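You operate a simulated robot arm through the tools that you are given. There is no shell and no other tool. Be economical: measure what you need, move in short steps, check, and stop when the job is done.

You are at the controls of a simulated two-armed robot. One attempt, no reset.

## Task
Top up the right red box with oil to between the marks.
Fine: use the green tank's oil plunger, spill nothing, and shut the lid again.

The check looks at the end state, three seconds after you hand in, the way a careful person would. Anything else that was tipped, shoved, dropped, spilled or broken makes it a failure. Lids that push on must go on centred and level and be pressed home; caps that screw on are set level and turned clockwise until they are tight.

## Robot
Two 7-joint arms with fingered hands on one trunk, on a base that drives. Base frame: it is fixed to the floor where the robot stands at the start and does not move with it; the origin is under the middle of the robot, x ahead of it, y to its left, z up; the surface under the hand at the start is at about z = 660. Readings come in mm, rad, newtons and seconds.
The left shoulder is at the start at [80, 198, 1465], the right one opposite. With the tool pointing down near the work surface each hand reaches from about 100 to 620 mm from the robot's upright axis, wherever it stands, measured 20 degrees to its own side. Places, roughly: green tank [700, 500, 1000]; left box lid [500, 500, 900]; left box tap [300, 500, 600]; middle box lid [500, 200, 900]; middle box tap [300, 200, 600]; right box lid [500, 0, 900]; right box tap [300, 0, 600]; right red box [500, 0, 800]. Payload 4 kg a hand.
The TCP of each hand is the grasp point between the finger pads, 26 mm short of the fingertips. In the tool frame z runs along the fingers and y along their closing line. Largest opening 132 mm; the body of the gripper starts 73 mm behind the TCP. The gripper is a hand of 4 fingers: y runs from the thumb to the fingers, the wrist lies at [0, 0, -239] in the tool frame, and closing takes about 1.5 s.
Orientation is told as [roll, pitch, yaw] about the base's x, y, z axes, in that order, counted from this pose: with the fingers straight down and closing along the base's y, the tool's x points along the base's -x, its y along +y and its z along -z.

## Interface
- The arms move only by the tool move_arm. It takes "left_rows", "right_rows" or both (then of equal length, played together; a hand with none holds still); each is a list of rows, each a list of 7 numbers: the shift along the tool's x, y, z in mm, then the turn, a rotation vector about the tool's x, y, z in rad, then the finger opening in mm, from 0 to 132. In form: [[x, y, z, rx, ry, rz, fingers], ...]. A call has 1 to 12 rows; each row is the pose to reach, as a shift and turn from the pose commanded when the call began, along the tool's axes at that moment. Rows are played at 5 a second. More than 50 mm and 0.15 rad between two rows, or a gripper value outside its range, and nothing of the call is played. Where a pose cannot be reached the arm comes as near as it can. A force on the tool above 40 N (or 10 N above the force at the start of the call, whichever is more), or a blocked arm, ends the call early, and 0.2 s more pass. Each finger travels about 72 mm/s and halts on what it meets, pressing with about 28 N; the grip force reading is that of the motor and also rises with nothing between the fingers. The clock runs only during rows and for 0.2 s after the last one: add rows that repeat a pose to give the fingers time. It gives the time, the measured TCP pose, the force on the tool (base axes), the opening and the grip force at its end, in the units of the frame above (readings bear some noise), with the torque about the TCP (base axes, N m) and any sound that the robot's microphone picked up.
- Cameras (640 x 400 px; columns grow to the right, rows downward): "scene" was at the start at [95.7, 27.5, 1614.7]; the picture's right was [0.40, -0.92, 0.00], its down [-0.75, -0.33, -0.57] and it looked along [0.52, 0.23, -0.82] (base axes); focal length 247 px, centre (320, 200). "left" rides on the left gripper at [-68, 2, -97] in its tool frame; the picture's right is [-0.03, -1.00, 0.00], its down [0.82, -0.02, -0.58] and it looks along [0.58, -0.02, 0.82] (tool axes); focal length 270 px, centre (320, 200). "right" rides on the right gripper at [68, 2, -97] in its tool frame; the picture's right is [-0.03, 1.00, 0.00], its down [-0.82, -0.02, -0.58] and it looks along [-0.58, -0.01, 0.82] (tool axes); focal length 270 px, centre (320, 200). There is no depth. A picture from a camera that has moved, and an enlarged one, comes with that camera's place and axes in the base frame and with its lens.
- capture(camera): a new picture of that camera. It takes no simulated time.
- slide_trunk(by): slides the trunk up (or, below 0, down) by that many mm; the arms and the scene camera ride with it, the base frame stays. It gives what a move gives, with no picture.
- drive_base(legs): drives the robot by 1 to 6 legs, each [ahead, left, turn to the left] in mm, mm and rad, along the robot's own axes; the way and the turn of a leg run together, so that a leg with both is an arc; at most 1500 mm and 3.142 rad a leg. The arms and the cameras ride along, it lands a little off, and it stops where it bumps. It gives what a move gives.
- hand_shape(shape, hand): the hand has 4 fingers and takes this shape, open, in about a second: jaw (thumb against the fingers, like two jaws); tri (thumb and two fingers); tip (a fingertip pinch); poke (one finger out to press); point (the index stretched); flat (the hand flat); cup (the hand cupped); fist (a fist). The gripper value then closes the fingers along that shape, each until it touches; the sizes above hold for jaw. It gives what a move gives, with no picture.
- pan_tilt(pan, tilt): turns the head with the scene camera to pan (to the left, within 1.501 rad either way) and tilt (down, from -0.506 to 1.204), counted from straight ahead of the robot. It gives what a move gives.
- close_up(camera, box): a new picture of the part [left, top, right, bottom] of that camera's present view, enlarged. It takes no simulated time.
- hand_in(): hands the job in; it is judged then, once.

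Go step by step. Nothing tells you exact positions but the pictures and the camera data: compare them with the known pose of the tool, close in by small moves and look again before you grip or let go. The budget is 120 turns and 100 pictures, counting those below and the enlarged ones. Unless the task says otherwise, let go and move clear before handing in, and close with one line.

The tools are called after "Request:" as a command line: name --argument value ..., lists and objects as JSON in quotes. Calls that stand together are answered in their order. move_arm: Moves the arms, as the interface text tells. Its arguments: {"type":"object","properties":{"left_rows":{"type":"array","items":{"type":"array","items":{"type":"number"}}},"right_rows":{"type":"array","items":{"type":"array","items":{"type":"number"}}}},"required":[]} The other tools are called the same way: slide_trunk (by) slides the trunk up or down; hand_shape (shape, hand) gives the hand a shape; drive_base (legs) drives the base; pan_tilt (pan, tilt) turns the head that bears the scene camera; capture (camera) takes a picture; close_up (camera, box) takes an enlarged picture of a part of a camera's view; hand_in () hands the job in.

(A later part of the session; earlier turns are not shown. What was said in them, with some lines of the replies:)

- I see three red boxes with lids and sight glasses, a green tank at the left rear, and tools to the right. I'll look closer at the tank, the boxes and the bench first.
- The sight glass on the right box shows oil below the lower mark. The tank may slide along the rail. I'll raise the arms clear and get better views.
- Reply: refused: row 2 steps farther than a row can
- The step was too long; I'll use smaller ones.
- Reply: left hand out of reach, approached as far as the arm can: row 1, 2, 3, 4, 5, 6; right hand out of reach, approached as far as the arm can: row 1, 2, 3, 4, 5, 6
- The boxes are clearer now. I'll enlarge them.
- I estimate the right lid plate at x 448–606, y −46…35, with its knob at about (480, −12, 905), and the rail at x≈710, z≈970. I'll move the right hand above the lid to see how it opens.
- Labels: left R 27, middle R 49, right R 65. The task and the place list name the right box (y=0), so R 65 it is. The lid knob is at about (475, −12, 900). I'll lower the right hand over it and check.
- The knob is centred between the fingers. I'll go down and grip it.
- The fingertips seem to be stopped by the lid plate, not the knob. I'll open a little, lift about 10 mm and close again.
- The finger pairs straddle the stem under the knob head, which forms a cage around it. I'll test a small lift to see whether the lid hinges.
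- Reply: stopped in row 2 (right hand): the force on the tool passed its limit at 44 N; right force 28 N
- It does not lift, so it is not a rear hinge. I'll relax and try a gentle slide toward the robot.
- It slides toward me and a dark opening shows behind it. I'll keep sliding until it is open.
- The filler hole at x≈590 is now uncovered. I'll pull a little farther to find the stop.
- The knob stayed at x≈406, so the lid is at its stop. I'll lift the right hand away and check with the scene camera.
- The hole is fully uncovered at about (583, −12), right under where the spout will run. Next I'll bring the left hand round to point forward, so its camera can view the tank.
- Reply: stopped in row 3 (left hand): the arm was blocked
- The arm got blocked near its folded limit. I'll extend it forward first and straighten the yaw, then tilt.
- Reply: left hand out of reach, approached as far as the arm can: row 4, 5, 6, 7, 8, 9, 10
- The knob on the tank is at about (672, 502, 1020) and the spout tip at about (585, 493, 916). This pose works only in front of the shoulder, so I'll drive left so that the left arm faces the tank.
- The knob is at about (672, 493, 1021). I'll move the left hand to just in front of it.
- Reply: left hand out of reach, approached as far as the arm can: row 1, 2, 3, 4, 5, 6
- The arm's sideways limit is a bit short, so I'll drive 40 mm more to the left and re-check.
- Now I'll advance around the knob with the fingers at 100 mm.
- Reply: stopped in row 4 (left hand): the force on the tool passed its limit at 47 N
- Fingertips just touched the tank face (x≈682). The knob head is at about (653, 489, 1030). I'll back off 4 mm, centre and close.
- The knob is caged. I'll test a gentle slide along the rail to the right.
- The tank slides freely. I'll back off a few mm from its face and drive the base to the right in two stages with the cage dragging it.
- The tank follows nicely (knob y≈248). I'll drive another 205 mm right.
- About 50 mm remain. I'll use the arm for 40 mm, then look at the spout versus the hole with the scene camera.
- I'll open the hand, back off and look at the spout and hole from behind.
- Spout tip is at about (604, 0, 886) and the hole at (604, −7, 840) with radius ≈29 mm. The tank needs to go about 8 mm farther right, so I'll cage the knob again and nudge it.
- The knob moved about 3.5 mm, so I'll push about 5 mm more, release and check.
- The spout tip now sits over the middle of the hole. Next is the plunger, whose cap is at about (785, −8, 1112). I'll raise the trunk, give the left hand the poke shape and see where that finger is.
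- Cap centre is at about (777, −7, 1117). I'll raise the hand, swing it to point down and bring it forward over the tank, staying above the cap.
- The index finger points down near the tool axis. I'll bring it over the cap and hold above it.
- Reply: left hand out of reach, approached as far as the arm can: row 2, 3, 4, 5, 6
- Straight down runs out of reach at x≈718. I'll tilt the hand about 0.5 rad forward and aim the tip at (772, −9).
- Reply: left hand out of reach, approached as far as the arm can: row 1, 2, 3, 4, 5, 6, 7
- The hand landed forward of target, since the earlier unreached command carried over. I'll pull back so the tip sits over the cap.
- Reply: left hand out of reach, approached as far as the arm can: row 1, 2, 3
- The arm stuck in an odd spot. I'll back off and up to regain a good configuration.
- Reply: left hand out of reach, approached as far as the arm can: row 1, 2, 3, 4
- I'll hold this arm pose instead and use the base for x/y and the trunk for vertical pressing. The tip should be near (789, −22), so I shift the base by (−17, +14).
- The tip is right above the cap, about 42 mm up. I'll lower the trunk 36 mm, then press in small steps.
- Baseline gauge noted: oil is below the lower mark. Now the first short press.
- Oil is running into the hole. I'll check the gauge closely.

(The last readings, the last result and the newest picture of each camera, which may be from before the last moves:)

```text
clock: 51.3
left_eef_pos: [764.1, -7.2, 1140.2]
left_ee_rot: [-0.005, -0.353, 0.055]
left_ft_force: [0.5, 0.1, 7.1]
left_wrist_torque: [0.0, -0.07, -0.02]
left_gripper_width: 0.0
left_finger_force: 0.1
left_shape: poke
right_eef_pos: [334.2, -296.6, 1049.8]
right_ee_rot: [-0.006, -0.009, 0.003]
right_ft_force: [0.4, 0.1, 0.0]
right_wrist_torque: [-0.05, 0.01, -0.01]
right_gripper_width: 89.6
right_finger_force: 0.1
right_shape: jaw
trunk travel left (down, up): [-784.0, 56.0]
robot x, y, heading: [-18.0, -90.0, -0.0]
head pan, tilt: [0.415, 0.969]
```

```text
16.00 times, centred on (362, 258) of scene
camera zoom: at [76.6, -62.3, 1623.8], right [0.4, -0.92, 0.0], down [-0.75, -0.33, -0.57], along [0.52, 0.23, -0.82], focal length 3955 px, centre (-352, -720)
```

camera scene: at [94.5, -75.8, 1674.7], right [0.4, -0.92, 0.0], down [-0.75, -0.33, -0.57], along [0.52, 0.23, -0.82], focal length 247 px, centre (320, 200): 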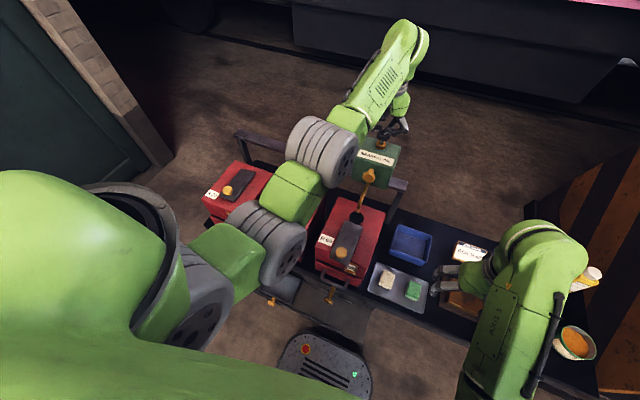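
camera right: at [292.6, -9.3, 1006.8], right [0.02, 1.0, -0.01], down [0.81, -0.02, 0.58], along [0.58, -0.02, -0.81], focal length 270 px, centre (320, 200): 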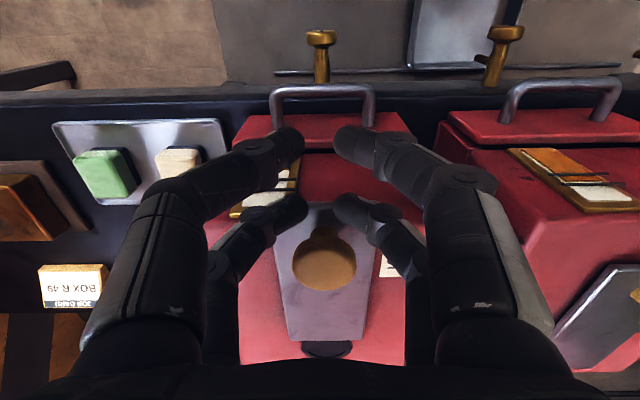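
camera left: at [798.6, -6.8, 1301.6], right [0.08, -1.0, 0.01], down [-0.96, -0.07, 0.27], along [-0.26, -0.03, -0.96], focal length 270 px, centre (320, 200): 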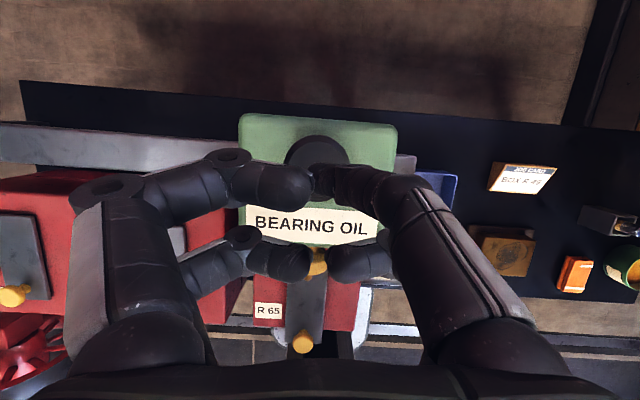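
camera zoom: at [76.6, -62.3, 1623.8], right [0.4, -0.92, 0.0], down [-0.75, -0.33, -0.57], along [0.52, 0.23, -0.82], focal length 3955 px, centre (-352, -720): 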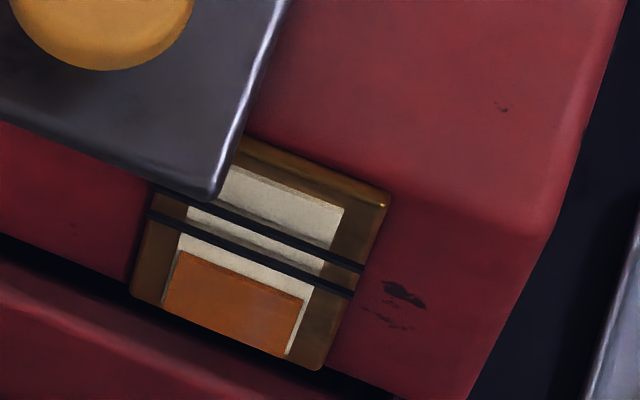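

The level is creeping up toward the lower mark. I'll let time pass without pressing further, to learn whether it flows continuously.

Request:
slide_trunk --by 0

Request:
slide_trunk --by 0

Request:
close_up --camera "scene" --box '[350, 245, 374, 270]'

```text
clock: 51.8
left_eef_pos: [764.0, -9.3, 1142.0]
left_ee_rot: [-0.006, -0.352, 0.057]
left_ft_force: [1.5, 0.2, 7.2]
left_wrist_torque: [0.02, -0.09, 0.01]
left_gripper_width: 0.0
left_finger_force: 0.1
left_shape: poke
right_eef_pos: [333.6, -297.5, 1048.4]
right_ee_rot: [-0.004, -0.009, 0.0]
right_ft_force: [-0.1, -0.2, 0.2]
right_wrist_torque: [-0.01, -0.02, 0.02]
right_gripper_width: 89.8
right_finger_force: 0.0
right_shape: jaw
trunk travel left (down, up): [-784.0, 56.0]
robot x, y, heading: [-16.5, -94.1, -0.003]
head pan, tilt: [0.415, 0.969]
```

```text
clock: 52.3
left_eef_pos: [763.2, -8.0, 1141.8]
left_ee_rot: [-0.005, -0.353, 0.057]
left_ft_force: [1.6, -1.1, 7.1]
left_wrist_torque: [-0.01, -0.11, -0.01]
left_gripper_width: 0.0
left_finger_force: 0.2
left_shape: poke
right_eef_pos: [334.9, -296.7, 1049.2]
right_ee_rot: [-0.006, -0.006, 0.001]
right_ft_force: [-0.1, 0.4, -0.2]
right_wrist_torque: [0.0, -0.03, 0.01]
right_gripper_width: 89.7
right_finger_force: 0.1
right_shape: jaw
trunk travel left (down, up): [-784.0, 56.0]
robot x, y, heading: [-17.8, -90.1, -0.002]
head pan, tilt: [0.415, 0.969]
```

```text
16.00 times, centred on (362, 258) of scene
camera zoom: at [76.8, -62.1, 1623.8], right [0.4, -0.92, 0.0], down [-0.75, -0.33, -0.57], along [0.52, 0.23, -0.82], focal length 3955 px, centre (-352, -720)
```

zoom: 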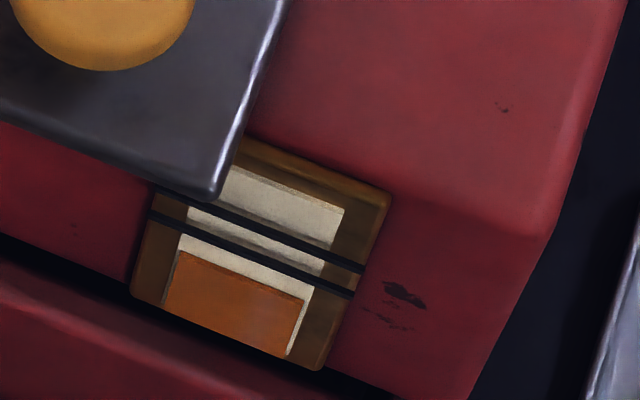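

The flow follows the stroke only. I'll press 8 mm farther.

Request:
slide_trunk --by -8

Request:
close_up --camera "scene" --box '[350, 242, 374, 267]'

Request:
close_up --camera "scene" --box '[340, 90, 440, 210]'

```text
clock: 52.9
left_eef_pos: [762.9, -8.5, 1133.2]
left_ee_rot: [-0.006, -0.352, 0.057]
left_ft_force: [2.9, -0.5, 8.6]
left_wrist_torque: [0.01, -0.18, 0.0]
left_gripper_width: 0.1
left_finger_force: 0.0
left_shape: poke
right_eef_pos: [333.4, -295.7, 1041.8]
right_ee_rot: [-0.005, -0.008, 0.0]
right_ft_force: [-0.5, 1.4, -0.4]
right_wrist_torque: [0.0, 0.02, 0.0]
right_gripper_width: 89.8
right_finger_force: 0.0
right_shape: jaw
trunk travel left (down, up): [-776.0, 64.0]
robot x, y, heading: [-19.1, -90.5, -0.001]
head pan, tilt: [0.415, 0.969]
heard: click
```

```text
16.00 times, centred on (362, 254) of scene
camera zoom: at [76.5, -62.0, 1615.8], right [0.4, -0.92, 0.0], down [-0.75, -0.33, -0.57], along [0.52, 0.23, -0.82], focal length 3955 px, centre (-352, -672)
```

zoom: 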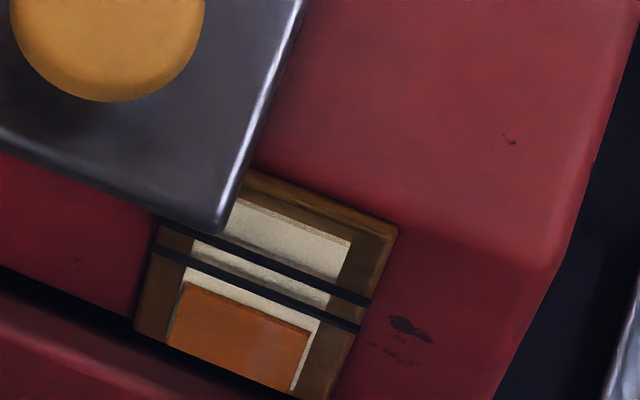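

```text
3.33 times, centred on (390, 150) of scene
camera zoom: at [76.5, -62.0, 1615.8], right [0.4, -0.92, 0.0], down [-0.75, -0.33, -0.57], along [0.52, 0.23, -0.82], focal length 824 px, centre (87, 367)
```

zoom: 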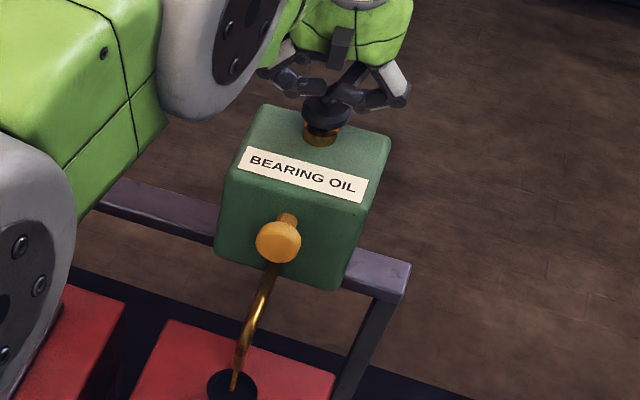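

A click means the stroke's end; the level rose a bit. I'll release by raising 24 mm so the plunger can return, and check.

Request:
slide_trunk --by 26

Request:
close_up --camera "scene" --box '[350, 247, 374, 272]'

Request:
close_up --camera "scene" --box '[340, 90, 440, 210]'

```text
clock: 53.6
left_eef_pos: [763.1, -7.7, 1156.9]
left_ee_rot: [-0.006, -0.349, 0.057]
left_ft_force: [0.3, -0.1, 0.2]
left_wrist_torque: [-0.03, -0.01, 0.0]
left_gripper_width: 0.0
left_finger_force: 0.1
left_shape: poke
right_eef_pos: [334.6, -297.7, 1066.0]
right_ee_rot: [-0.007, -0.007, 0.0]
right_ft_force: [-0.1, 0.7, -0.1]
right_wrist_torque: [0.01, -0.02, -0.01]
right_gripper_width: 89.8
right_finger_force: 0.1
right_shape: jaw
trunk travel left (down, up): [-802.0, 38.0]
robot x, y, heading: [-17.3, -86.2, -0.002]
head pan, tilt: [0.415, 0.969]
```

```text
16.00 times, centred on (362, 260) of scene
camera zoom: at [77.4, -61.7, 1641.6], right [0.4, -0.92, 0.0], down [-0.76, -0.33, -0.57], along [0.52, 0.23, -0.82], focal length 3955 px, centre (-352, -752)
```

zoom: 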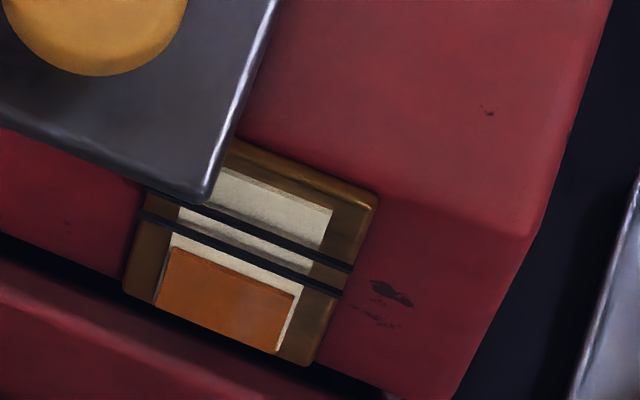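

```text
3.33 times, centred on (390, 150) of scene
camera zoom: at [77.4, -61.7, 1641.6], right [0.4, -0.92, 0.0], down [-0.76, -0.33, -0.57], along [0.52, 0.23, -0.82], focal length 824 px, centre (87, 367)
```

zoom: 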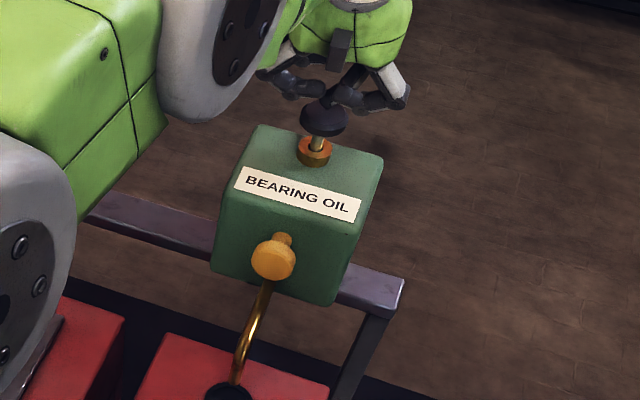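

The plunger returned and flow stopped; the level is still below the lower mark. Second full stroke.

Request:
slide_trunk --by -26

Request:
slide_trunk --by 26

Request:
close_up --camera "scene" --box '[350, 247, 374, 272]'

```text
clock: 54.3
left_eef_pos: [763.7, -7.4, 1133.8]
left_ee_rot: [-0.006, -0.354, 0.056]
left_ft_force: [1.3, -0.3, 9.3]
left_wrist_torque: [0.01, -0.09, 0.01]
left_gripper_width: 0.0
left_finger_force: 0.1
left_shape: poke
right_eef_pos: [333.9, -296.4, 1040.5]
right_ee_rot: [-0.005, -0.009, -0.001]
right_ft_force: [-0.6, -0.6, 0.7]
right_wrist_torque: [-0.03, 0.0, 0.02]
right_gripper_width: 89.6
right_finger_force: 0.2
right_shape: jaw
trunk travel left (down, up): [-776.0, 64.0]
robot x, y, heading: [-17.4, -88.3, -0.002]
head pan, tilt: [0.415, 0.969]
```

```text
clock: 55.0
left_eef_pos: [762.9, -8.5, 1156.7]
left_ee_rot: [-0.005, -0.351, 0.056]
left_ft_force: [-0.4, -0.2, 0.0]
left_wrist_torque: [-0.01, -0.01, -0.02]
left_gripper_width: 0.2
left_finger_force: 0.1
left_shape: poke
right_eef_pos: [333.8, -295.9, 1066.7]
right_ee_rot: [-0.007, -0.008, -0.001]
right_ft_force: [-0.1, -0.1, -0.2]
right_wrist_torque: [-0.02, -0.02, -0.02]
right_gripper_width: 89.7
right_finger_force: 0.1
right_shape: jaw
trunk travel left (down, up): [-802.0, 38.0]
robot x, y, heading: [-15.6, -91.3, -0.004]
head pan, tilt: [0.415, 0.969]
```

```text
16.00 times, centred on (362, 260) of scene
camera zoom: at [77.5, -61.8, 1641.7], right [0.4, -0.92, 0.0], down [-0.76, -0.33, -0.57], along [0.52, 0.23, -0.82], focal length 3955 px, centre (-352, -752)
```

zoom: 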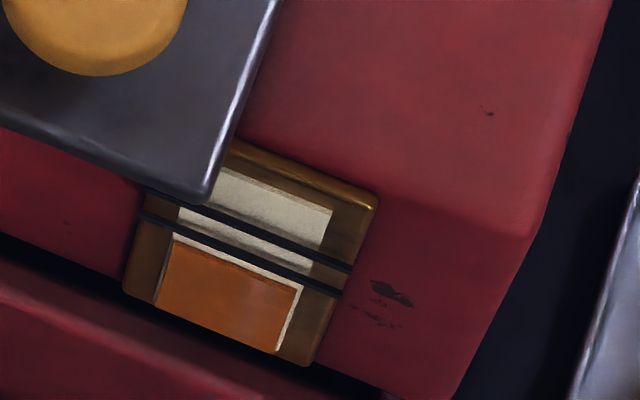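

Each stroke raises the level by about 11 px here, and the mid-point between the marks is about 20 px away. I'll give one more stroke and check again.

Request:
slide_trunk --by -26

Request:
slide_trunk --by 26

Request:
close_up --camera "scene" --box '[350, 247, 374, 272]'

```text
clock: 55.7
left_eef_pos: [761.9, -9.6, 1133.9]
left_ee_rot: [-0.005, -0.354, 0.056]
left_ft_force: [1.3, -0.2, 7.5]
left_wrist_torque: [-0.01, -0.1, -0.02]
left_gripper_width: 0.1
left_finger_force: 0.1
left_shape: poke
right_eef_pos: [334.0, -297.3, 1040.9]
right_ee_rot: [-0.005, -0.008, 0.0]
right_ft_force: [0.0, -0.4, 0.1]
right_wrist_torque: [0.01, -0.01, 0.01]
right_gripper_width: 89.6
right_finger_force: 0.1
right_shape: jaw
trunk travel left (down, up): [-776.0, 64.0]
robot x, y, heading: [-17.4, -90.5, -0.007]
head pan, tilt: [0.415, 0.969]
```

```text
clock: 56.5
left_eef_pos: [763.0, -8.0, 1156.0]
left_ee_rot: [-0.005, -0.35, 0.057]
left_ft_force: [0.1, -0.1, 0.8]
left_wrist_torque: [-0.01, 0.0, 0.01]
left_gripper_width: 0.0
left_finger_force: 0.1
left_shape: poke
right_eef_pos: [334.7, -296.5, 1066.9]
right_ee_rot: [-0.005, -0.007, 0.001]
right_ft_force: [0.0, 0.8, -0.5]
right_wrist_torque: [0.0, -0.03, 0.02]
right_gripper_width: 89.8
right_finger_force: 0.0
right_shape: jaw
trunk travel left (down, up): [-802.0, 38.0]
robot x, y, heading: [-18.3, -90.8, -0.0]
head pan, tilt: [0.415, 0.969]
```

```text
16.00 times, centred on (362, 260) of scene
camera zoom: at [77.5, -61.8, 1641.7], right [0.4, -0.92, 0.0], down [-0.76, -0.33, -0.57], along [0.52, 0.23, -0.82], focal length 3955 px, centre (-352, -752)
```

zoom: 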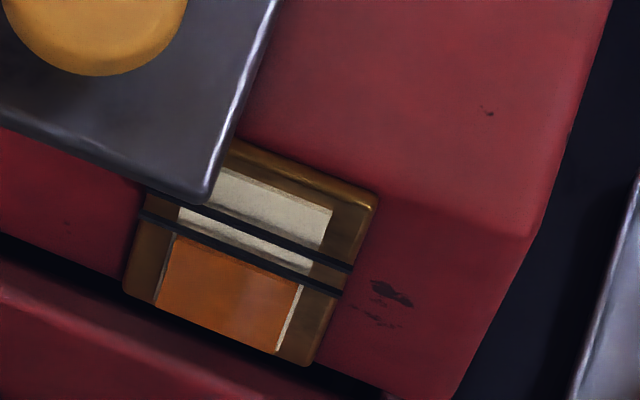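

The level just reached the lower mark. One more stroke should put it mid-way.

Request:
slide_trunk --by -26

Request:
slide_trunk --by 26

Request:
close_up --camera "scene" --box '[350, 247, 374, 272]'

```text
clock: 57.2
left_eef_pos: [763.3, -7.7, 1134.9]
left_ee_rot: [-0.005, -0.352, 0.056]
left_ft_force: [1.2, 0.7, 8.5]
left_wrist_torque: [0.0, -0.12, -0.02]
left_gripper_width: 0.0
left_finger_force: 0.0
left_shape: poke
right_eef_pos: [333.4, -295.8, 1040.7]
right_ee_rot: [-0.004, -0.009, 0.001]
right_ft_force: [0.4, -0.5, -0.3]
right_wrist_torque: [-0.01, 0.01, -0.04]
right_gripper_width: 89.9
right_finger_force: 0.1
right_shape: jaw
trunk travel left (down, up): [-776.0, 64.0]
robot x, y, heading: [-19.0, -86.9, -0.006]
head pan, tilt: [0.415, 0.969]
```

```text
clock: 57.9
left_eef_pos: [763.8, -6.5, 1156.5]
left_ee_rot: [-0.004, -0.35, 0.056]
left_ft_force: [1.2, -0.4, 0.6]
left_wrist_torque: [-0.02, 0.01, 0.01]
left_gripper_width: 0.0
left_finger_force: 0.0
left_shape: poke
right_eef_pos: [334.4, -296.6, 1067.8]
right_ee_rot: [-0.005, -0.007, 0.0]
right_ft_force: [-0.7, 0.6, 0.3]
right_wrist_torque: [-0.02, 0.01, 0.04]
right_gripper_width: 89.6
right_finger_force: 0.0
right_shape: jaw
trunk travel left (down, up): [-802.0, 38.0]
robot x, y, heading: [-15.1, -87.9, -0.002]
head pan, tilt: [0.415, 0.969]
```

```text
16.00 times, centred on (362, 260) of scene
camera zoom: at [77.5, -61.8, 1641.6], right [0.4, -0.92, 0.0], down [-0.76, -0.33, -0.57], along [0.52, 0.23, -0.82], focal length 3955 px, centre (-352, -752)
```

zoom: 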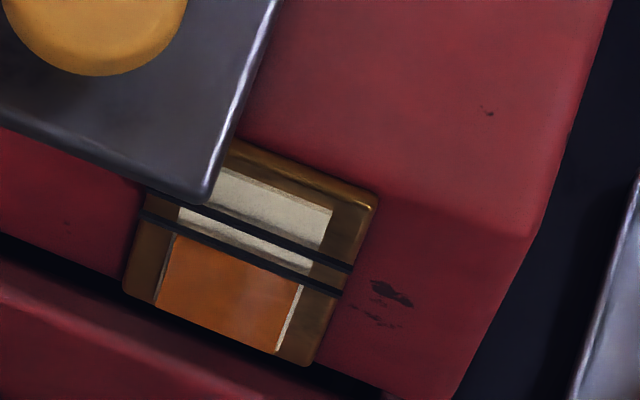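

The level is now hidden under the lower bar. Another stroke.

Request:
slide_trunk --by -26

Request:
slide_trunk --by 26

Request:
close_up --camera "scene" --box '[350, 247, 374, 272]'

```text
clock: 58.6
left_eef_pos: [763.1, -8.6, 1133.7]
left_ee_rot: [-0.005, -0.355, 0.056]
left_ft_force: [0.9, -0.4, 8.7]
left_wrist_torque: [-0.02, -0.14, -0.01]
left_gripper_width: 0.0
left_finger_force: 0.1
left_shape: poke
right_eef_pos: [333.6, -296.1, 1040.4]
right_ee_rot: [-0.006, -0.01, -0.001]
right_ft_force: [0.2, -0.2, -0.2]
right_wrist_torque: [0.06, 0.01, -0.02]
right_gripper_width: 89.6
right_finger_force: 0.0
right_shape: jaw
trunk travel left (down, up): [-776.0, 64.0]
robot x, y, heading: [-15.2, -91.2, -0.001]
head pan, tilt: [0.415, 0.969]
```

```text
clock: 59.3
left_eef_pos: [762.2, -8.2, 1157.2]
left_ee_rot: [-0.006, -0.351, 0.055]
left_ft_force: [-0.8, 0.3, 0.0]
left_wrist_torque: [0.02, -0.01, 0.01]
left_gripper_width: 0.0
left_finger_force: 0.0
left_shape: poke
right_eef_pos: [335.7, -296.0, 1067.4]
right_ee_rot: [-0.006, -0.008, -0.001]
right_ft_force: [0.7, 1.0, -0.4]
right_wrist_torque: [0.0, 0.01, 0.0]
right_gripper_width: 89.2
right_finger_force: 0.1
right_shape: jaw
trunk travel left (down, up): [-802.0, 38.0]
robot x, y, heading: [-18.6, -90.4, -0.001]
head pan, tilt: [0.415, 0.969]
```

```text
16.00 times, centred on (362, 260) of scene
camera zoom: at [77.5, -61.8, 1641.7], right [0.4, -0.92, 0.0], down [-0.76, -0.33, -0.57], along [0.52, 0.23, -0.82], focal length 3955 px, centre (-352, -752)
```

zoom: 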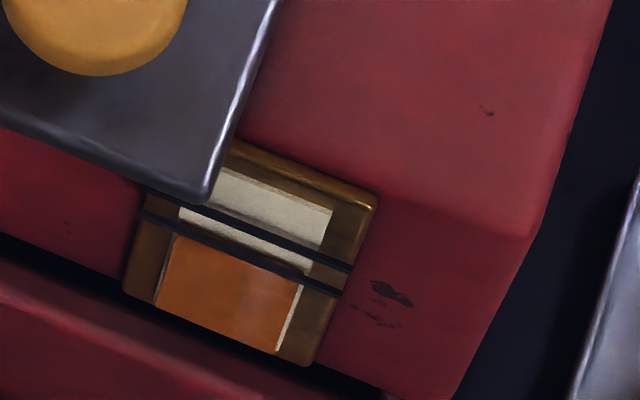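

No visible change. I'll press slightly deeper this time and look at the stream and gauge while pressed.

Request:
slide_trunk --by -29

Request:
close_up --camera "scene" --box '[330, 90, 430, 270]'

Request:
slide_trunk --by 29

Request:
close_up --camera "scene" --box '[354, 252, 374, 268]'

```text
clock: 60.1
left_eef_pos: [762.4, -8.4, 1130.4]
left_ee_rot: [-0.005, -0.354, 0.056]
left_ft_force: [0.2, -0.6, 10.0]
left_wrist_torque: [-0.01, -0.12, 0.0]
left_gripper_width: 0.0
left_finger_force: 0.0
left_shape: poke
right_eef_pos: [333.7, -297.2, 1038.3]
right_ee_rot: [-0.004, -0.009, 0.0]
right_ft_force: [0.4, -1.0, 0.3]
right_wrist_torque: [-0.03, 0.03, -0.01]
right_gripper_width: 89.7
right_finger_force: 0.1
right_shape: jaw
trunk travel left (down, up): [-773.0, 67.0]
robot x, y, heading: [-15.8, -93.4, -0.001]
head pan, tilt: [0.415, 0.969]
heard: click
```

```text
2.22 times, centred on (380, 180) of scene
camera zoom: at [76.2, -62.2, 1612.9], right [0.4, -0.92, 0.0], down [-0.75, -0.33, -0.57], along [0.52, 0.23, -0.82], focal length 549 px, centre (187, 244)
```

zoom: 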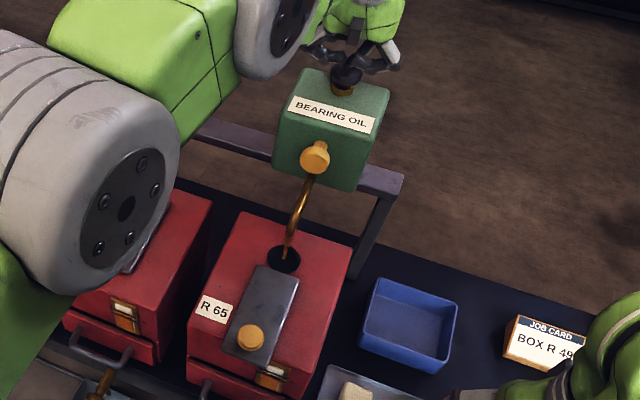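

```text
clock: 60.8
left_eef_pos: [761.9, -7.8, 1158.1]
left_ee_rot: [-0.004, -0.349, 0.056]
left_ft_force: [-0.7, -0.3, 0.5]
left_wrist_torque: [-0.02, 0.01, 0.02]
left_gripper_width: 0.0
left_finger_force: 0.1
left_shape: poke
right_eef_pos: [334.5, -296.1, 1066.7]
right_ee_rot: [-0.005, -0.006, 0.0]
right_ft_force: [0.9, 0.4, 0.5]
right_wrist_torque: [0.0, -0.05, 0.02]
right_gripper_width: 89.5
right_finger_force: 0.2
right_shape: jaw
trunk travel left (down, up): [-802.0, 38.0]
robot x, y, heading: [-18.4, -90.2, -0.003]
head pan, tilt: [0.415, 0.969]
```

```text
16.00 times, centred on (364, 260) of scene
camera zoom: at [77.4, -61.8, 1641.6], right [0.4, -0.92, 0.0], down [-0.76, -0.33, -0.57], along [0.52, 0.23, -0.82], focal length 3955 px, centre (-384, -760)
```

zoom: 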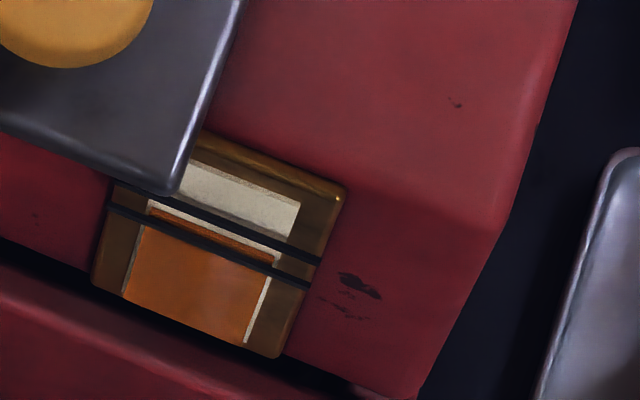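

The level shows between the bars now. The scene camera looks steeply down, so I'll bring the right hand's camera to a flatter view of the gauge to rule out parallax.

Request:
move_arm --right_rows '[[25, 15, 10, 0, 0, 0, 90], [50, 40, 25, 0, 0, 0, 90], [70, 70, 45, 0, 0, 0, 90], [84, 100, 70, 0, 0, 0, 90], [84, 130, 95, 0, 0, 0, 90], [84, 160, 120, 0, 0, 0, 90], [84, 190, 145, 0, 0, 0, 90], [84, 215, 167, 0, 0, 0, 90], [84, 236, 167, 0, 0, 0, 90], [84, 236, 167, 0, 0, 0, 90]]'

Request:
capture --camera "right"

```text
clock: 63.0
left_eef_pos: [764.1, -9.1, 1156.6]
left_ee_rot: [-0.006, -0.351, 0.056]
left_ft_force: [0.3, -0.4, -0.2]
left_wrist_torque: [-0.04, 0.02, 0.0]
left_gripper_width: 0.1
left_finger_force: 0.1
left_shape: poke
right_eef_pos: [250.4, -60.2, 898.1]
right_ee_rot: [-0.007, -0.007, 0.001]
right_ft_force: [-0.1, 0.1, -0.2]
right_wrist_torque: [0.01, -0.01, -0.01]
right_gripper_width: 89.6
right_finger_force: 0.1
right_shape: jaw
trunk travel left (down, up): [-802.0, 38.0]
robot x, y, heading: [-20.2, -88.7, -0.002]
head pan, tilt: [0.415, 0.969]
```

```text
19 pictures are left
camera right: at [182.8, -58.1, 994.0], right [0.03, 1.0, -0.01], down [0.81, -0.02, 0.58], along [0.58, -0.02, -0.81], focal length 270 px, centre (320, 200)
```

right: 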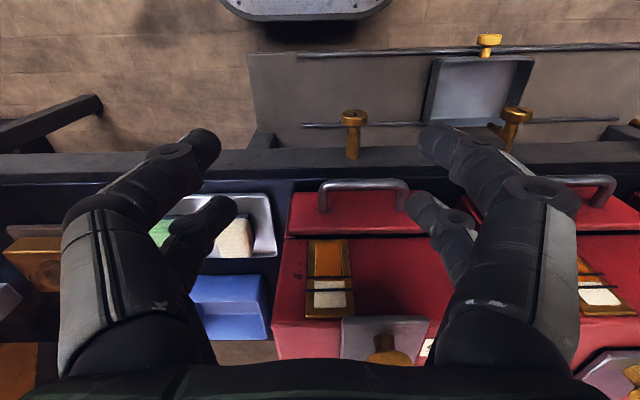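

Request:
close_up --camera "right" --box '[298, 235, 362, 323]'

```text
4.55 times, centred on (330, 279) of right
camera zoom: at [182.8, -58.1, 994.0], right [0.03, 1.0, -0.01], down [0.81, -0.02, 0.58], along [0.58, -0.02, -0.81], focal length 1229 px, centre (274, -159)
```

zoom: 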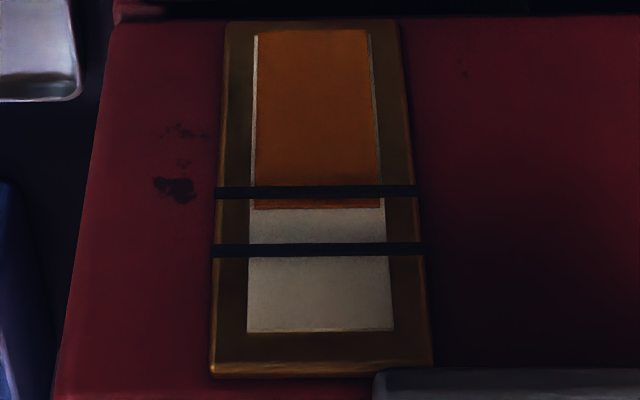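

In the flatter view the level sits about 25% up between the marks. I'll add a half stroke to bring it closer to the middle.

Request:
slide_trunk --by -17

Request:
slide_trunk --by 17

Request:
close_up --camera "right" --box '[298, 235, 362, 323]'

```text
clock: 63.7
left_eef_pos: [763.8, -8.1, 1142.9]
left_ee_rot: [-0.005, -0.354, 0.056]
left_ft_force: [0.6, -1.8, 5.7]
left_wrist_torque: [-0.01, -0.07, 0.0]
left_gripper_width: 0.0
left_finger_force: 0.1
left_shape: poke
right_eef_pos: [251.2, -59.8, 881.4]
right_ee_rot: [-0.005, -0.009, 0.0]
right_ft_force: [-0.5, -0.7, -0.7]
right_wrist_torque: [-0.01, 0.0, 0.0]
right_gripper_width: 89.8
right_finger_force: 0.1
right_shape: jaw
trunk travel left (down, up): [-785.0, 55.0]
robot x, y, heading: [-17.6, -90.0, -0.005]
head pan, tilt: [0.415, 0.969]
```

```text
clock: 64.3
left_eef_pos: [762.6, -7.3, 1157.3]
left_ee_rot: [-0.005, -0.35, 0.057]
left_ft_force: [0.5, 0.3, 0.2]
left_wrist_torque: [0.0, 0.0, -0.02]
left_gripper_width: 0.0
left_finger_force: 0.1
left_shape: poke
right_eef_pos: [251.2, -60.3, 897.4]
right_ee_rot: [-0.004, -0.007, 0.001]
right_ft_force: [0.7, -0.1, -1.0]
right_wrist_torque: [0.03, 0.0, 0.02]
right_gripper_width: 89.8
right_finger_force: 0.0
right_shape: jaw
trunk travel left (down, up): [-802.0, 38.0]
robot x, y, heading: [-19.3, -89.9, 0.002]
head pan, tilt: [0.415, 0.969]
```

```text
4.55 times, centred on (330, 279) of right
camera zoom: at [182.5, -58.4, 994.1], right [0.03, 1.0, -0.01], down [0.81, -0.02, 0.58], along [0.58, -0.02, -0.81], focal length 1229 px, centre (274, -159)
```

zoom: 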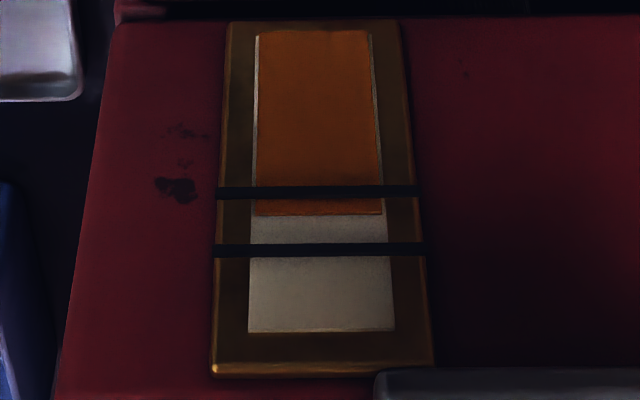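

Now about 40%. One more half stroke will centre it.

Request:
slide_trunk --by -19

Request:
slide_trunk --by 45

Request:
capture --camera "right"

```text
clock: 65.0
left_eef_pos: [763.3, -8.8, 1140.2]
left_ee_rot: [-0.004, -0.353, 0.056]
left_ft_force: [-0.5, -0.9, 7.1]
left_wrist_torque: [-0.06, -0.07, 0.01]
left_gripper_width: 0.2
left_finger_force: 0.1
left_shape: poke
right_eef_pos: [251.4, -61.0, 879.0]
right_ee_rot: [-0.005, -0.01, -0.001]
right_ft_force: [-0.6, 0.3, -0.4]
right_wrist_torque: [0.03, -0.01, 0.0]
right_gripper_width: 89.8
right_finger_force: 0.0
right_shape: jaw
trunk travel left (down, up): [-783.0, 57.0]
robot x, y, heading: [-22.4, -89.3, -0.001]
head pan, tilt: [0.415, 0.969]
```

```text
clock: 65.8
left_eef_pos: [763.8, -9.4, 1183.5]
left_ee_rot: [-0.005, -0.352, 0.056]
left_ft_force: [0.1, -0.1, -0.1]
left_wrist_torque: [0.04, 0.03, 0.01]
left_gripper_width: 0.0
left_finger_force: 0.2
left_shape: poke
right_eef_pos: [251.7, -61.6, 923.7]
right_ee_rot: [-0.005, -0.008, 0.001]
right_ft_force: [-0.1, -0.8, -0.5]
right_wrist_torque: [-0.01, 0.01, 0.04]
right_gripper_width: 89.5
right_finger_force: 0.1
right_shape: jaw
trunk travel left (down, up): [-828.0, 12.0]
robot x, y, heading: [-15.8, -89.6, -0.001]
head pan, tilt: [0.415, 0.969]
```

```text
16 pictures are left
camera right: at [182.6, -58.5, 1020.0], right [0.03, 1.0, -0.01], down [0.81, -0.02, 0.58], along [0.58, -0.02, -0.81], focal length 270 px, centre (320, 200)
```

right: 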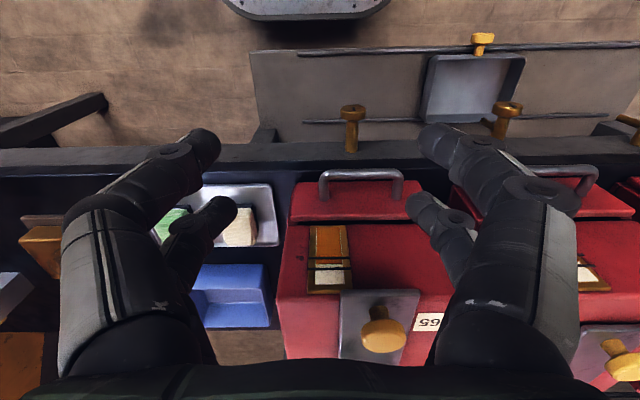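

The level looks good. Before closing the lid with the right hand, I'll check the room around the left arm and confirm the gauge.

Request:
capture --camera "scene"

Request:
close_up --camera "right" --box '[298, 215, 362, 303]'

```text
15 pictures are left
camera scene: at [77.5, -61.9, 1667.7], right [0.4, -0.92, 0.0], down [-0.76, -0.33, -0.57], along [0.52, 0.23, -0.82], focal length 247 px, centre (320, 200)
```

scene: 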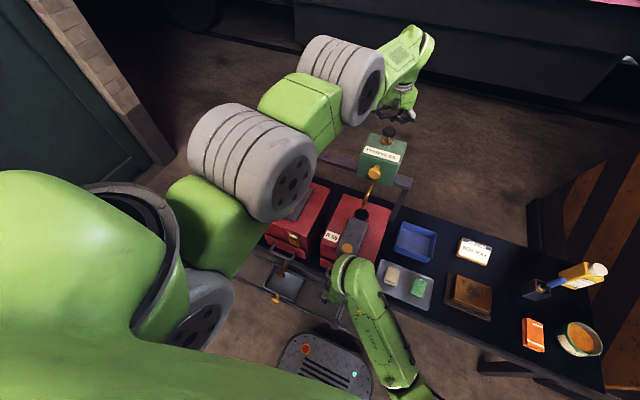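

```text
4.55 times, centred on (330, 259) of right
camera zoom: at [182.6, -58.5, 1020.0], right [0.03, 1.0, -0.01], down [0.81, -0.02, 0.58], along [0.58, -0.02, -0.81], focal length 1229 px, centre (274, -68)
```

zoom: 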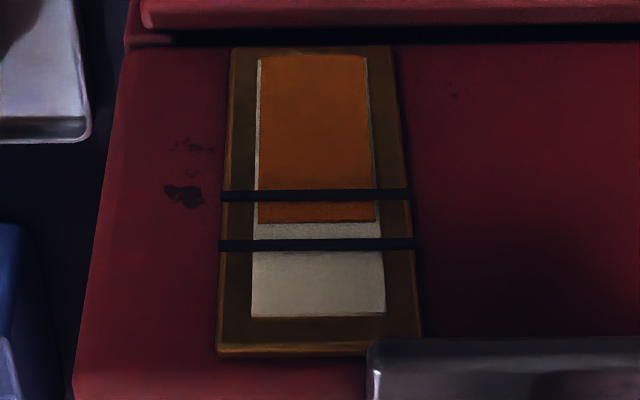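

The level is mid-way between the marks, and the left arm is well clear. Now I'll close the right hand and place it in front of the lid knob to push the lid shut.

Request:
move_arm --right_rows '[[-10, 12, -20, 0, 0, 0, 60], [-30, 25, -36, 0, 0, 0, 30], [-60, 40, -36, 0, 0, 0, 5], [-83, 50, -30, 0, 0, 0, 0], [-83, 50, -10, 0, 0, 0, 0], [-83, 50, 14, 0, 0, 0, 0], [-83, 50, 14, 0, 0, 0, 0]]'

Request:
capture --camera "right"

```text
clock: 67.4
left_eef_pos: [763.9, -6.9, 1183.8]
left_ee_rot: [-0.006, -0.35, 0.055]
left_ft_force: [0.2, 0.5, 0.5]
left_wrist_torque: [-0.01, 0.07, -0.01]
left_gripper_width: 0.1
left_finger_force: 0.0
left_shape: poke
right_eef_pos: [335.2, -10.8, 909.3]
right_ee_rot: [-0.005, -0.008, 0.0]
right_ft_force: [1.1, 0.0, 0.1]
right_wrist_torque: [-0.02, -0.02, -0.02]
right_gripper_width: 0.0
right_finger_force: 27.6
right_shape: jaw
trunk travel left (down, up): [-828.0, 12.0]
robot x, y, heading: [-19.4, -90.1, -0.002]
head pan, tilt: [0.415, 0.969]
```

```text
13 pictures are left
camera right: at [266.0, -8.4, 1006.1], right [0.03, 1.0, -0.01], down [0.81, -0.02, 0.58], along [0.58, -0.02, -0.81], focal length 270 px, centre (320, 200)
```

right: 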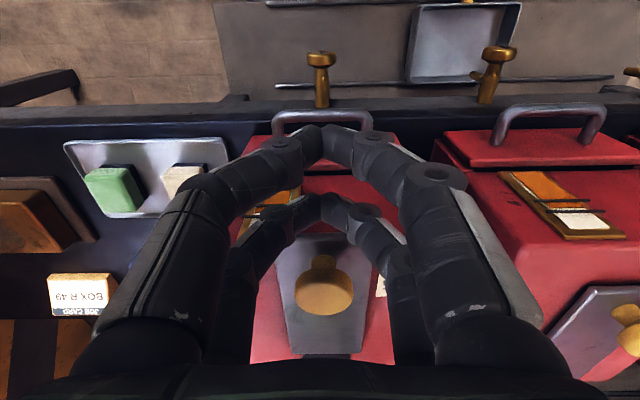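

Fingers are lined up with the knob. I'll push forward steadily.

Request:
move_arm --right_rows '[[-12, 0, 0, 0, 0, 0, 0], [-24, 0, 0, 0, 0, 0, 0], [-36, 0, 0, 0, 0, 0, 0], [-48, 0, 0, 0, 0, 0, 0], [-60, 0, 0, 0, 0, 0, 0], [-72, 0, 0, 0, 0, 0, 0], [-82, 0, 0, 0, 0, 0, 0], [-92, 0, 0, 0, 0, 0, 0], [-92, 0, 0, 0, 0, 0, 0]]'

Request:
capture --camera "right"

```text
clock: 69.4
left_eef_pos: [762.9, -7.6, 1183.5]
left_ee_rot: [-0.004, -0.35, 0.056]
left_ft_force: [-0.5, 0.3, 0.0]
left_wrist_torque: [-0.02, 0.0, 0.0]
left_gripper_width: 0.0
left_finger_force: 0.2
left_shape: poke
right_eef_pos: [426.4, -11.7, 910.2]
right_ee_rot: [-0.006, -0.007, 0.0]
right_ft_force: [-1.7, 0.4, -0.2]
right_wrist_torque: [0.01, 0.0, 0.02]
right_gripper_width: 0.1
right_finger_force: 28.1
right_shape: jaw
trunk travel left (down, up): [-828.0, 12.0]
robot x, y, heading: [-19.2, -92.4, -0.006]
head pan, tilt: [0.415, 0.969]
```

```text
12 pictures are left
camera right: at [358.0, -8.6, 1006.9], right [0.03, 1.0, -0.01], down [0.81, -0.02, 0.58], along [0.58, -0.02, -0.81], focal length 270 px, centre (320, 200)
```

right: 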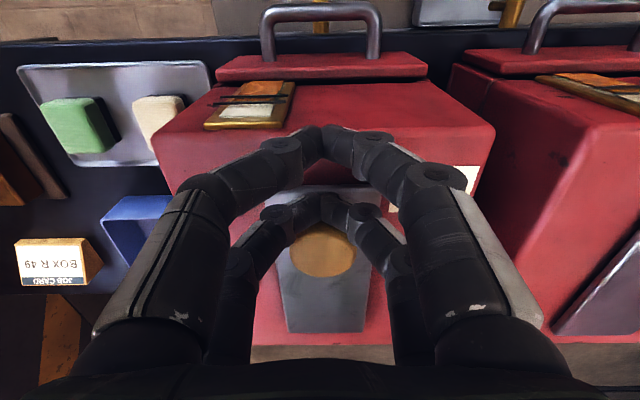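

The lid moved; the knob is at about 467. I'll push the last few mm to the stop.

Request:
move_arm --right_rows '[[-5, 0, 0, 0, 0, 0, 0], [-10, 0, 0, 0, 0, 0, 0], [-15, 0, 0, 0, 0, 0, 0], [-20, 0, 0, 0, 0, 0, 0], [-24, 0, 0, 0, 0, 0, 0], [-24, 0, 0, 0, 0, 0, 0]]'

Request:
capture --camera "right"

```text
clock: 70.7
left_eef_pos: [759.6, -7.9, 1184.5]
left_ee_rot: [-0.005, -0.353, 0.056]
left_ft_force: [-0.3, 0.7, 0.3]
left_wrist_torque: [0.03, 0.05, -0.02]
left_gripper_width: 0.1
left_finger_force: 0.1
left_shape: poke
right_eef_pos: [440.4, -11.2, 906.4]
right_ee_rot: [-0.007, 0.015, 0.0]
right_ft_force: [-15.3, 1.5, 2.2]
right_wrist_torque: [0.01, 0.17, 0.01]
right_gripper_width: 0.2
right_finger_force: 28.0
right_shape: jaw
trunk travel left (down, up): [-828.0, 12.0]
robot x, y, heading: [-20.3, -88.8, -0.0]
head pan, tilt: [0.415, 0.969]
stopped in row 6 (right hand): the force on the tool passed its limit at 41 N (the readings are from after the stop); the commanded pose is now the measured one
```

```text
11 pictures are left
camera right: at [373.0, -8.2, 1004.3], right [0.03, 1.0, -0.01], down [0.82, -0.02, 0.56], along [0.56, -0.02, -0.83], focal length 270 px, centre (320, 200)
```

right: 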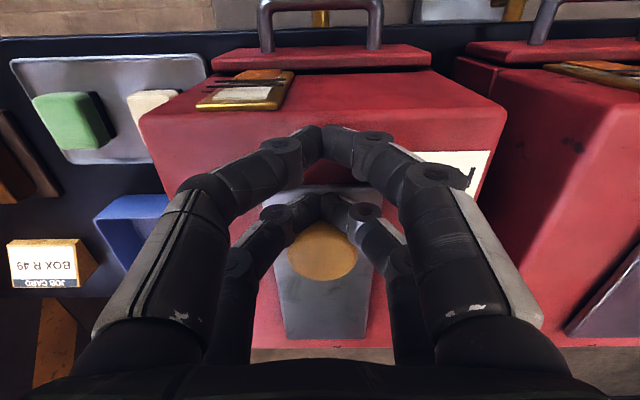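

The lid hit its closed stop with the knob at 474. I'll withdraw the right hand back and up, then clear the left one.

Request:
move_arm --right_rows '[[20, 0, -2, 0, 0, 0, 0], [45, 0, -15, 0, 0, 0, 0], [70, -10, -45, 0, 0, 0, 20], [90, -40, -75, 0, 0, 0, 50], [95, -80, -95, 0, 0, 0, 80], [95, -125, -105, 0, 0, 0, 90], [95, -165, -105, 0, 0, 0, 90], [95, -200, -105, 0, 0, 0, 90], [95, -200, -105, 0, 0, 0, 90]]'

Request:
capture --camera "scene"

```text
clock: 72.7
left_eef_pos: [762.7, -7.8, 1183.5]
left_ee_rot: [-0.006, -0.351, 0.055]
left_ft_force: [-0.3, 0.1, 0.6]
left_wrist_torque: [0.02, -0.02, 0.0]
left_gripper_width: 0.0
left_finger_force: 0.1
left_shape: poke
right_eef_pos: [349.1, -210.9, 1013.5]
right_ee_rot: [-0.008, 0.008, 0.001]
right_ft_force: [-0.1, -0.4, -1.0]
right_wrist_torque: [-0.02, -0.01, -0.03]
right_gripper_width: 89.7
right_finger_force: 0.0
right_shape: jaw
trunk travel left (down, up): [-828.0, 12.0]
robot x, y, heading: [-18.9, -86.2, -0.0]
head pan, tilt: [0.415, 0.969]
```

```text
10 pictures are left
camera scene: at [76.9, -61.8, 1667.7], right [0.4, -0.92, 0.0], down [-0.76, -0.33, -0.57], along [0.52, 0.23, -0.82], focal length 247 px, centre (320, 200)
```

scene: 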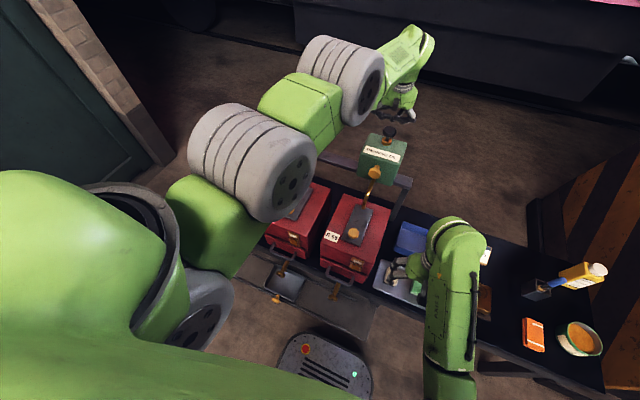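

The lid is shut. I'll raise the trunk slightly and back the base off so the left hand leaves the tank.

Request:
slide_trunk --by 10

Request:
drive_base --legs '[[-180, 0, 0]]'

Request:
capture --camera "scene"

Request:
close_up --camera "scene" --box '[310, 130, 430, 270]'

```text
clock: 73.3
left_eef_pos: [762.0, -7.8, 1193.9]
left_ee_rot: [-0.006, -0.351, 0.055]
left_ft_force: [0.3, 0.3, 0.1]
left_wrist_torque: [0.01, 0.02, -0.01]
left_gripper_width: 0.2
left_finger_force: 0.0
left_shape: poke
right_eef_pos: [348.1, -210.3, 1024.4]
right_ee_rot: [-0.008, 0.008, 0.001]
right_ft_force: [-0.8, -0.2, -0.6]
right_wrist_torque: [-0.01, -0.01, 0.02]
right_gripper_width: 89.7
right_finger_force: 0.1
right_shape: jaw
trunk travel left (down, up): [-838.0, 2.0]
robot x, y, heading: [-15.3, -89.1, -0.002]
head pan, tilt: [0.415, 0.969]
```

```text
clock: 74.8
left_eef_pos: [589.2, -7.6, 1190.8]
left_ee_rot: [-0.004, -0.346, 0.055]
left_ft_force: [0.0, -0.2, -0.3]
left_wrist_torque: [0.03, 0.03, -0.03]
left_gripper_width: 0.2
left_finger_force: 0.0
left_shape: poke
right_eef_pos: [174.5, -210.6, 1023.3]
right_ee_rot: [-0.007, 0.014, 0.002]
right_ft_force: [0.7, -0.2, -0.2]
right_wrist_torque: [0.0, 0.05, 0.0]
right_gripper_width: 89.9
right_finger_force: 0.0
right_shape: jaw
trunk travel left (down, up): [-838.0, 2.0]
robot x, y, heading: [-195.7, -88.1, -0.002]
head pan, tilt: [0.415, 0.969]
```

```text
9 pictures are left
camera scene: at [-94.9, -61.7, 1677.3], right [0.4, -0.92, 0.0], down [-0.76, -0.33, -0.56], along [0.51, 0.23, -0.83], focal length 247 px, centre (320, 200)
```

scene: 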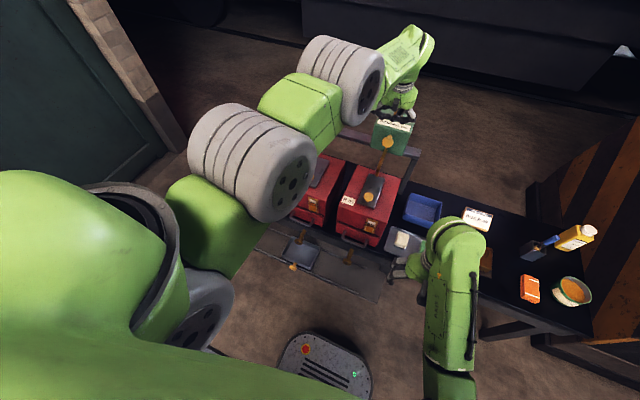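

```text
2.86 times, centred on (370, 200) of scene
camera zoom: at [-94.9, -61.7, 1677.3], right [0.4, -0.92, 0.0], down [-0.76, -0.33, -0.56], along [0.51, 0.23, -0.83], focal length 706 px, centre (177, 200)
```

zoom: 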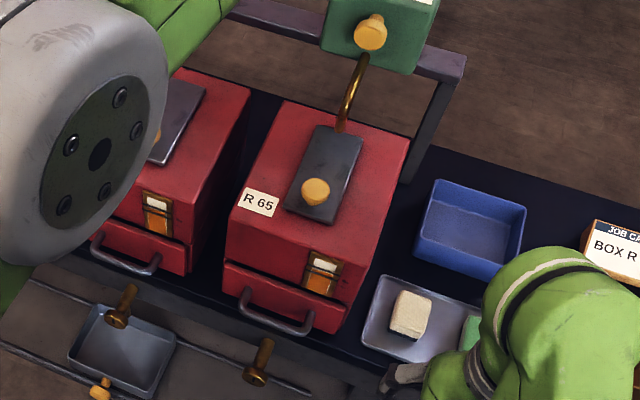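

All clear and the lid is shut. One last look at the gauge and the lid.

Request:
close_up --camera "scene" --box '[345, 165, 400, 240]'

Request:
close_up --camera "scene" --box '[362, 214, 382, 238]'

```text
5.33 times, centred on (372, 202) of scene
camera zoom: at [-94.9, -61.7, 1677.3], right [0.4, -0.92, 0.0], down [-0.76, -0.33, -0.56], along [0.51, 0.23, -0.83], focal length 1318 px, centre (40, 187)
```

zoom: 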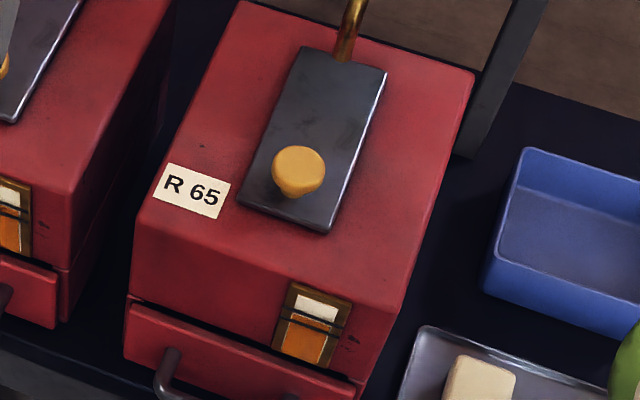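

```text
16.00 times, centred on (372, 226) of scene
camera zoom: at [-94.9, -61.7, 1677.3], right [0.4, -0.92, 0.0], down [-0.76, -0.33, -0.56], along [0.51, 0.23, -0.83], focal length 3955 px, centre (-512, -216)
```

zoom: 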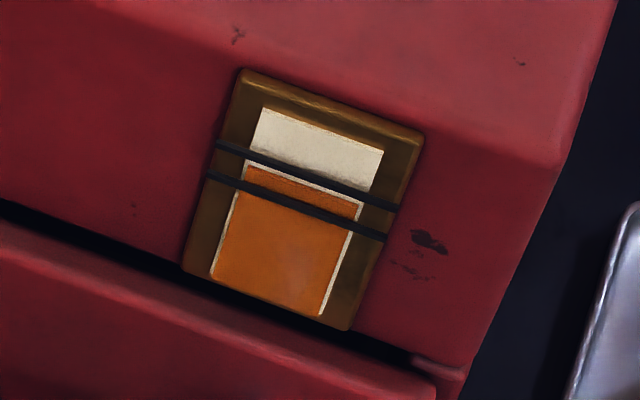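

The oil level sits between the marks, the lid is shut, I see no spill, and both hands are clear. I'm handing in.

Request:
hand_in

```text
The job is handed in.
```

I topped up the right red box (R 65) to about midway between the marks using the green tank's plunger. I saw no spill, the lid is shut again, and the tank is still above that box.
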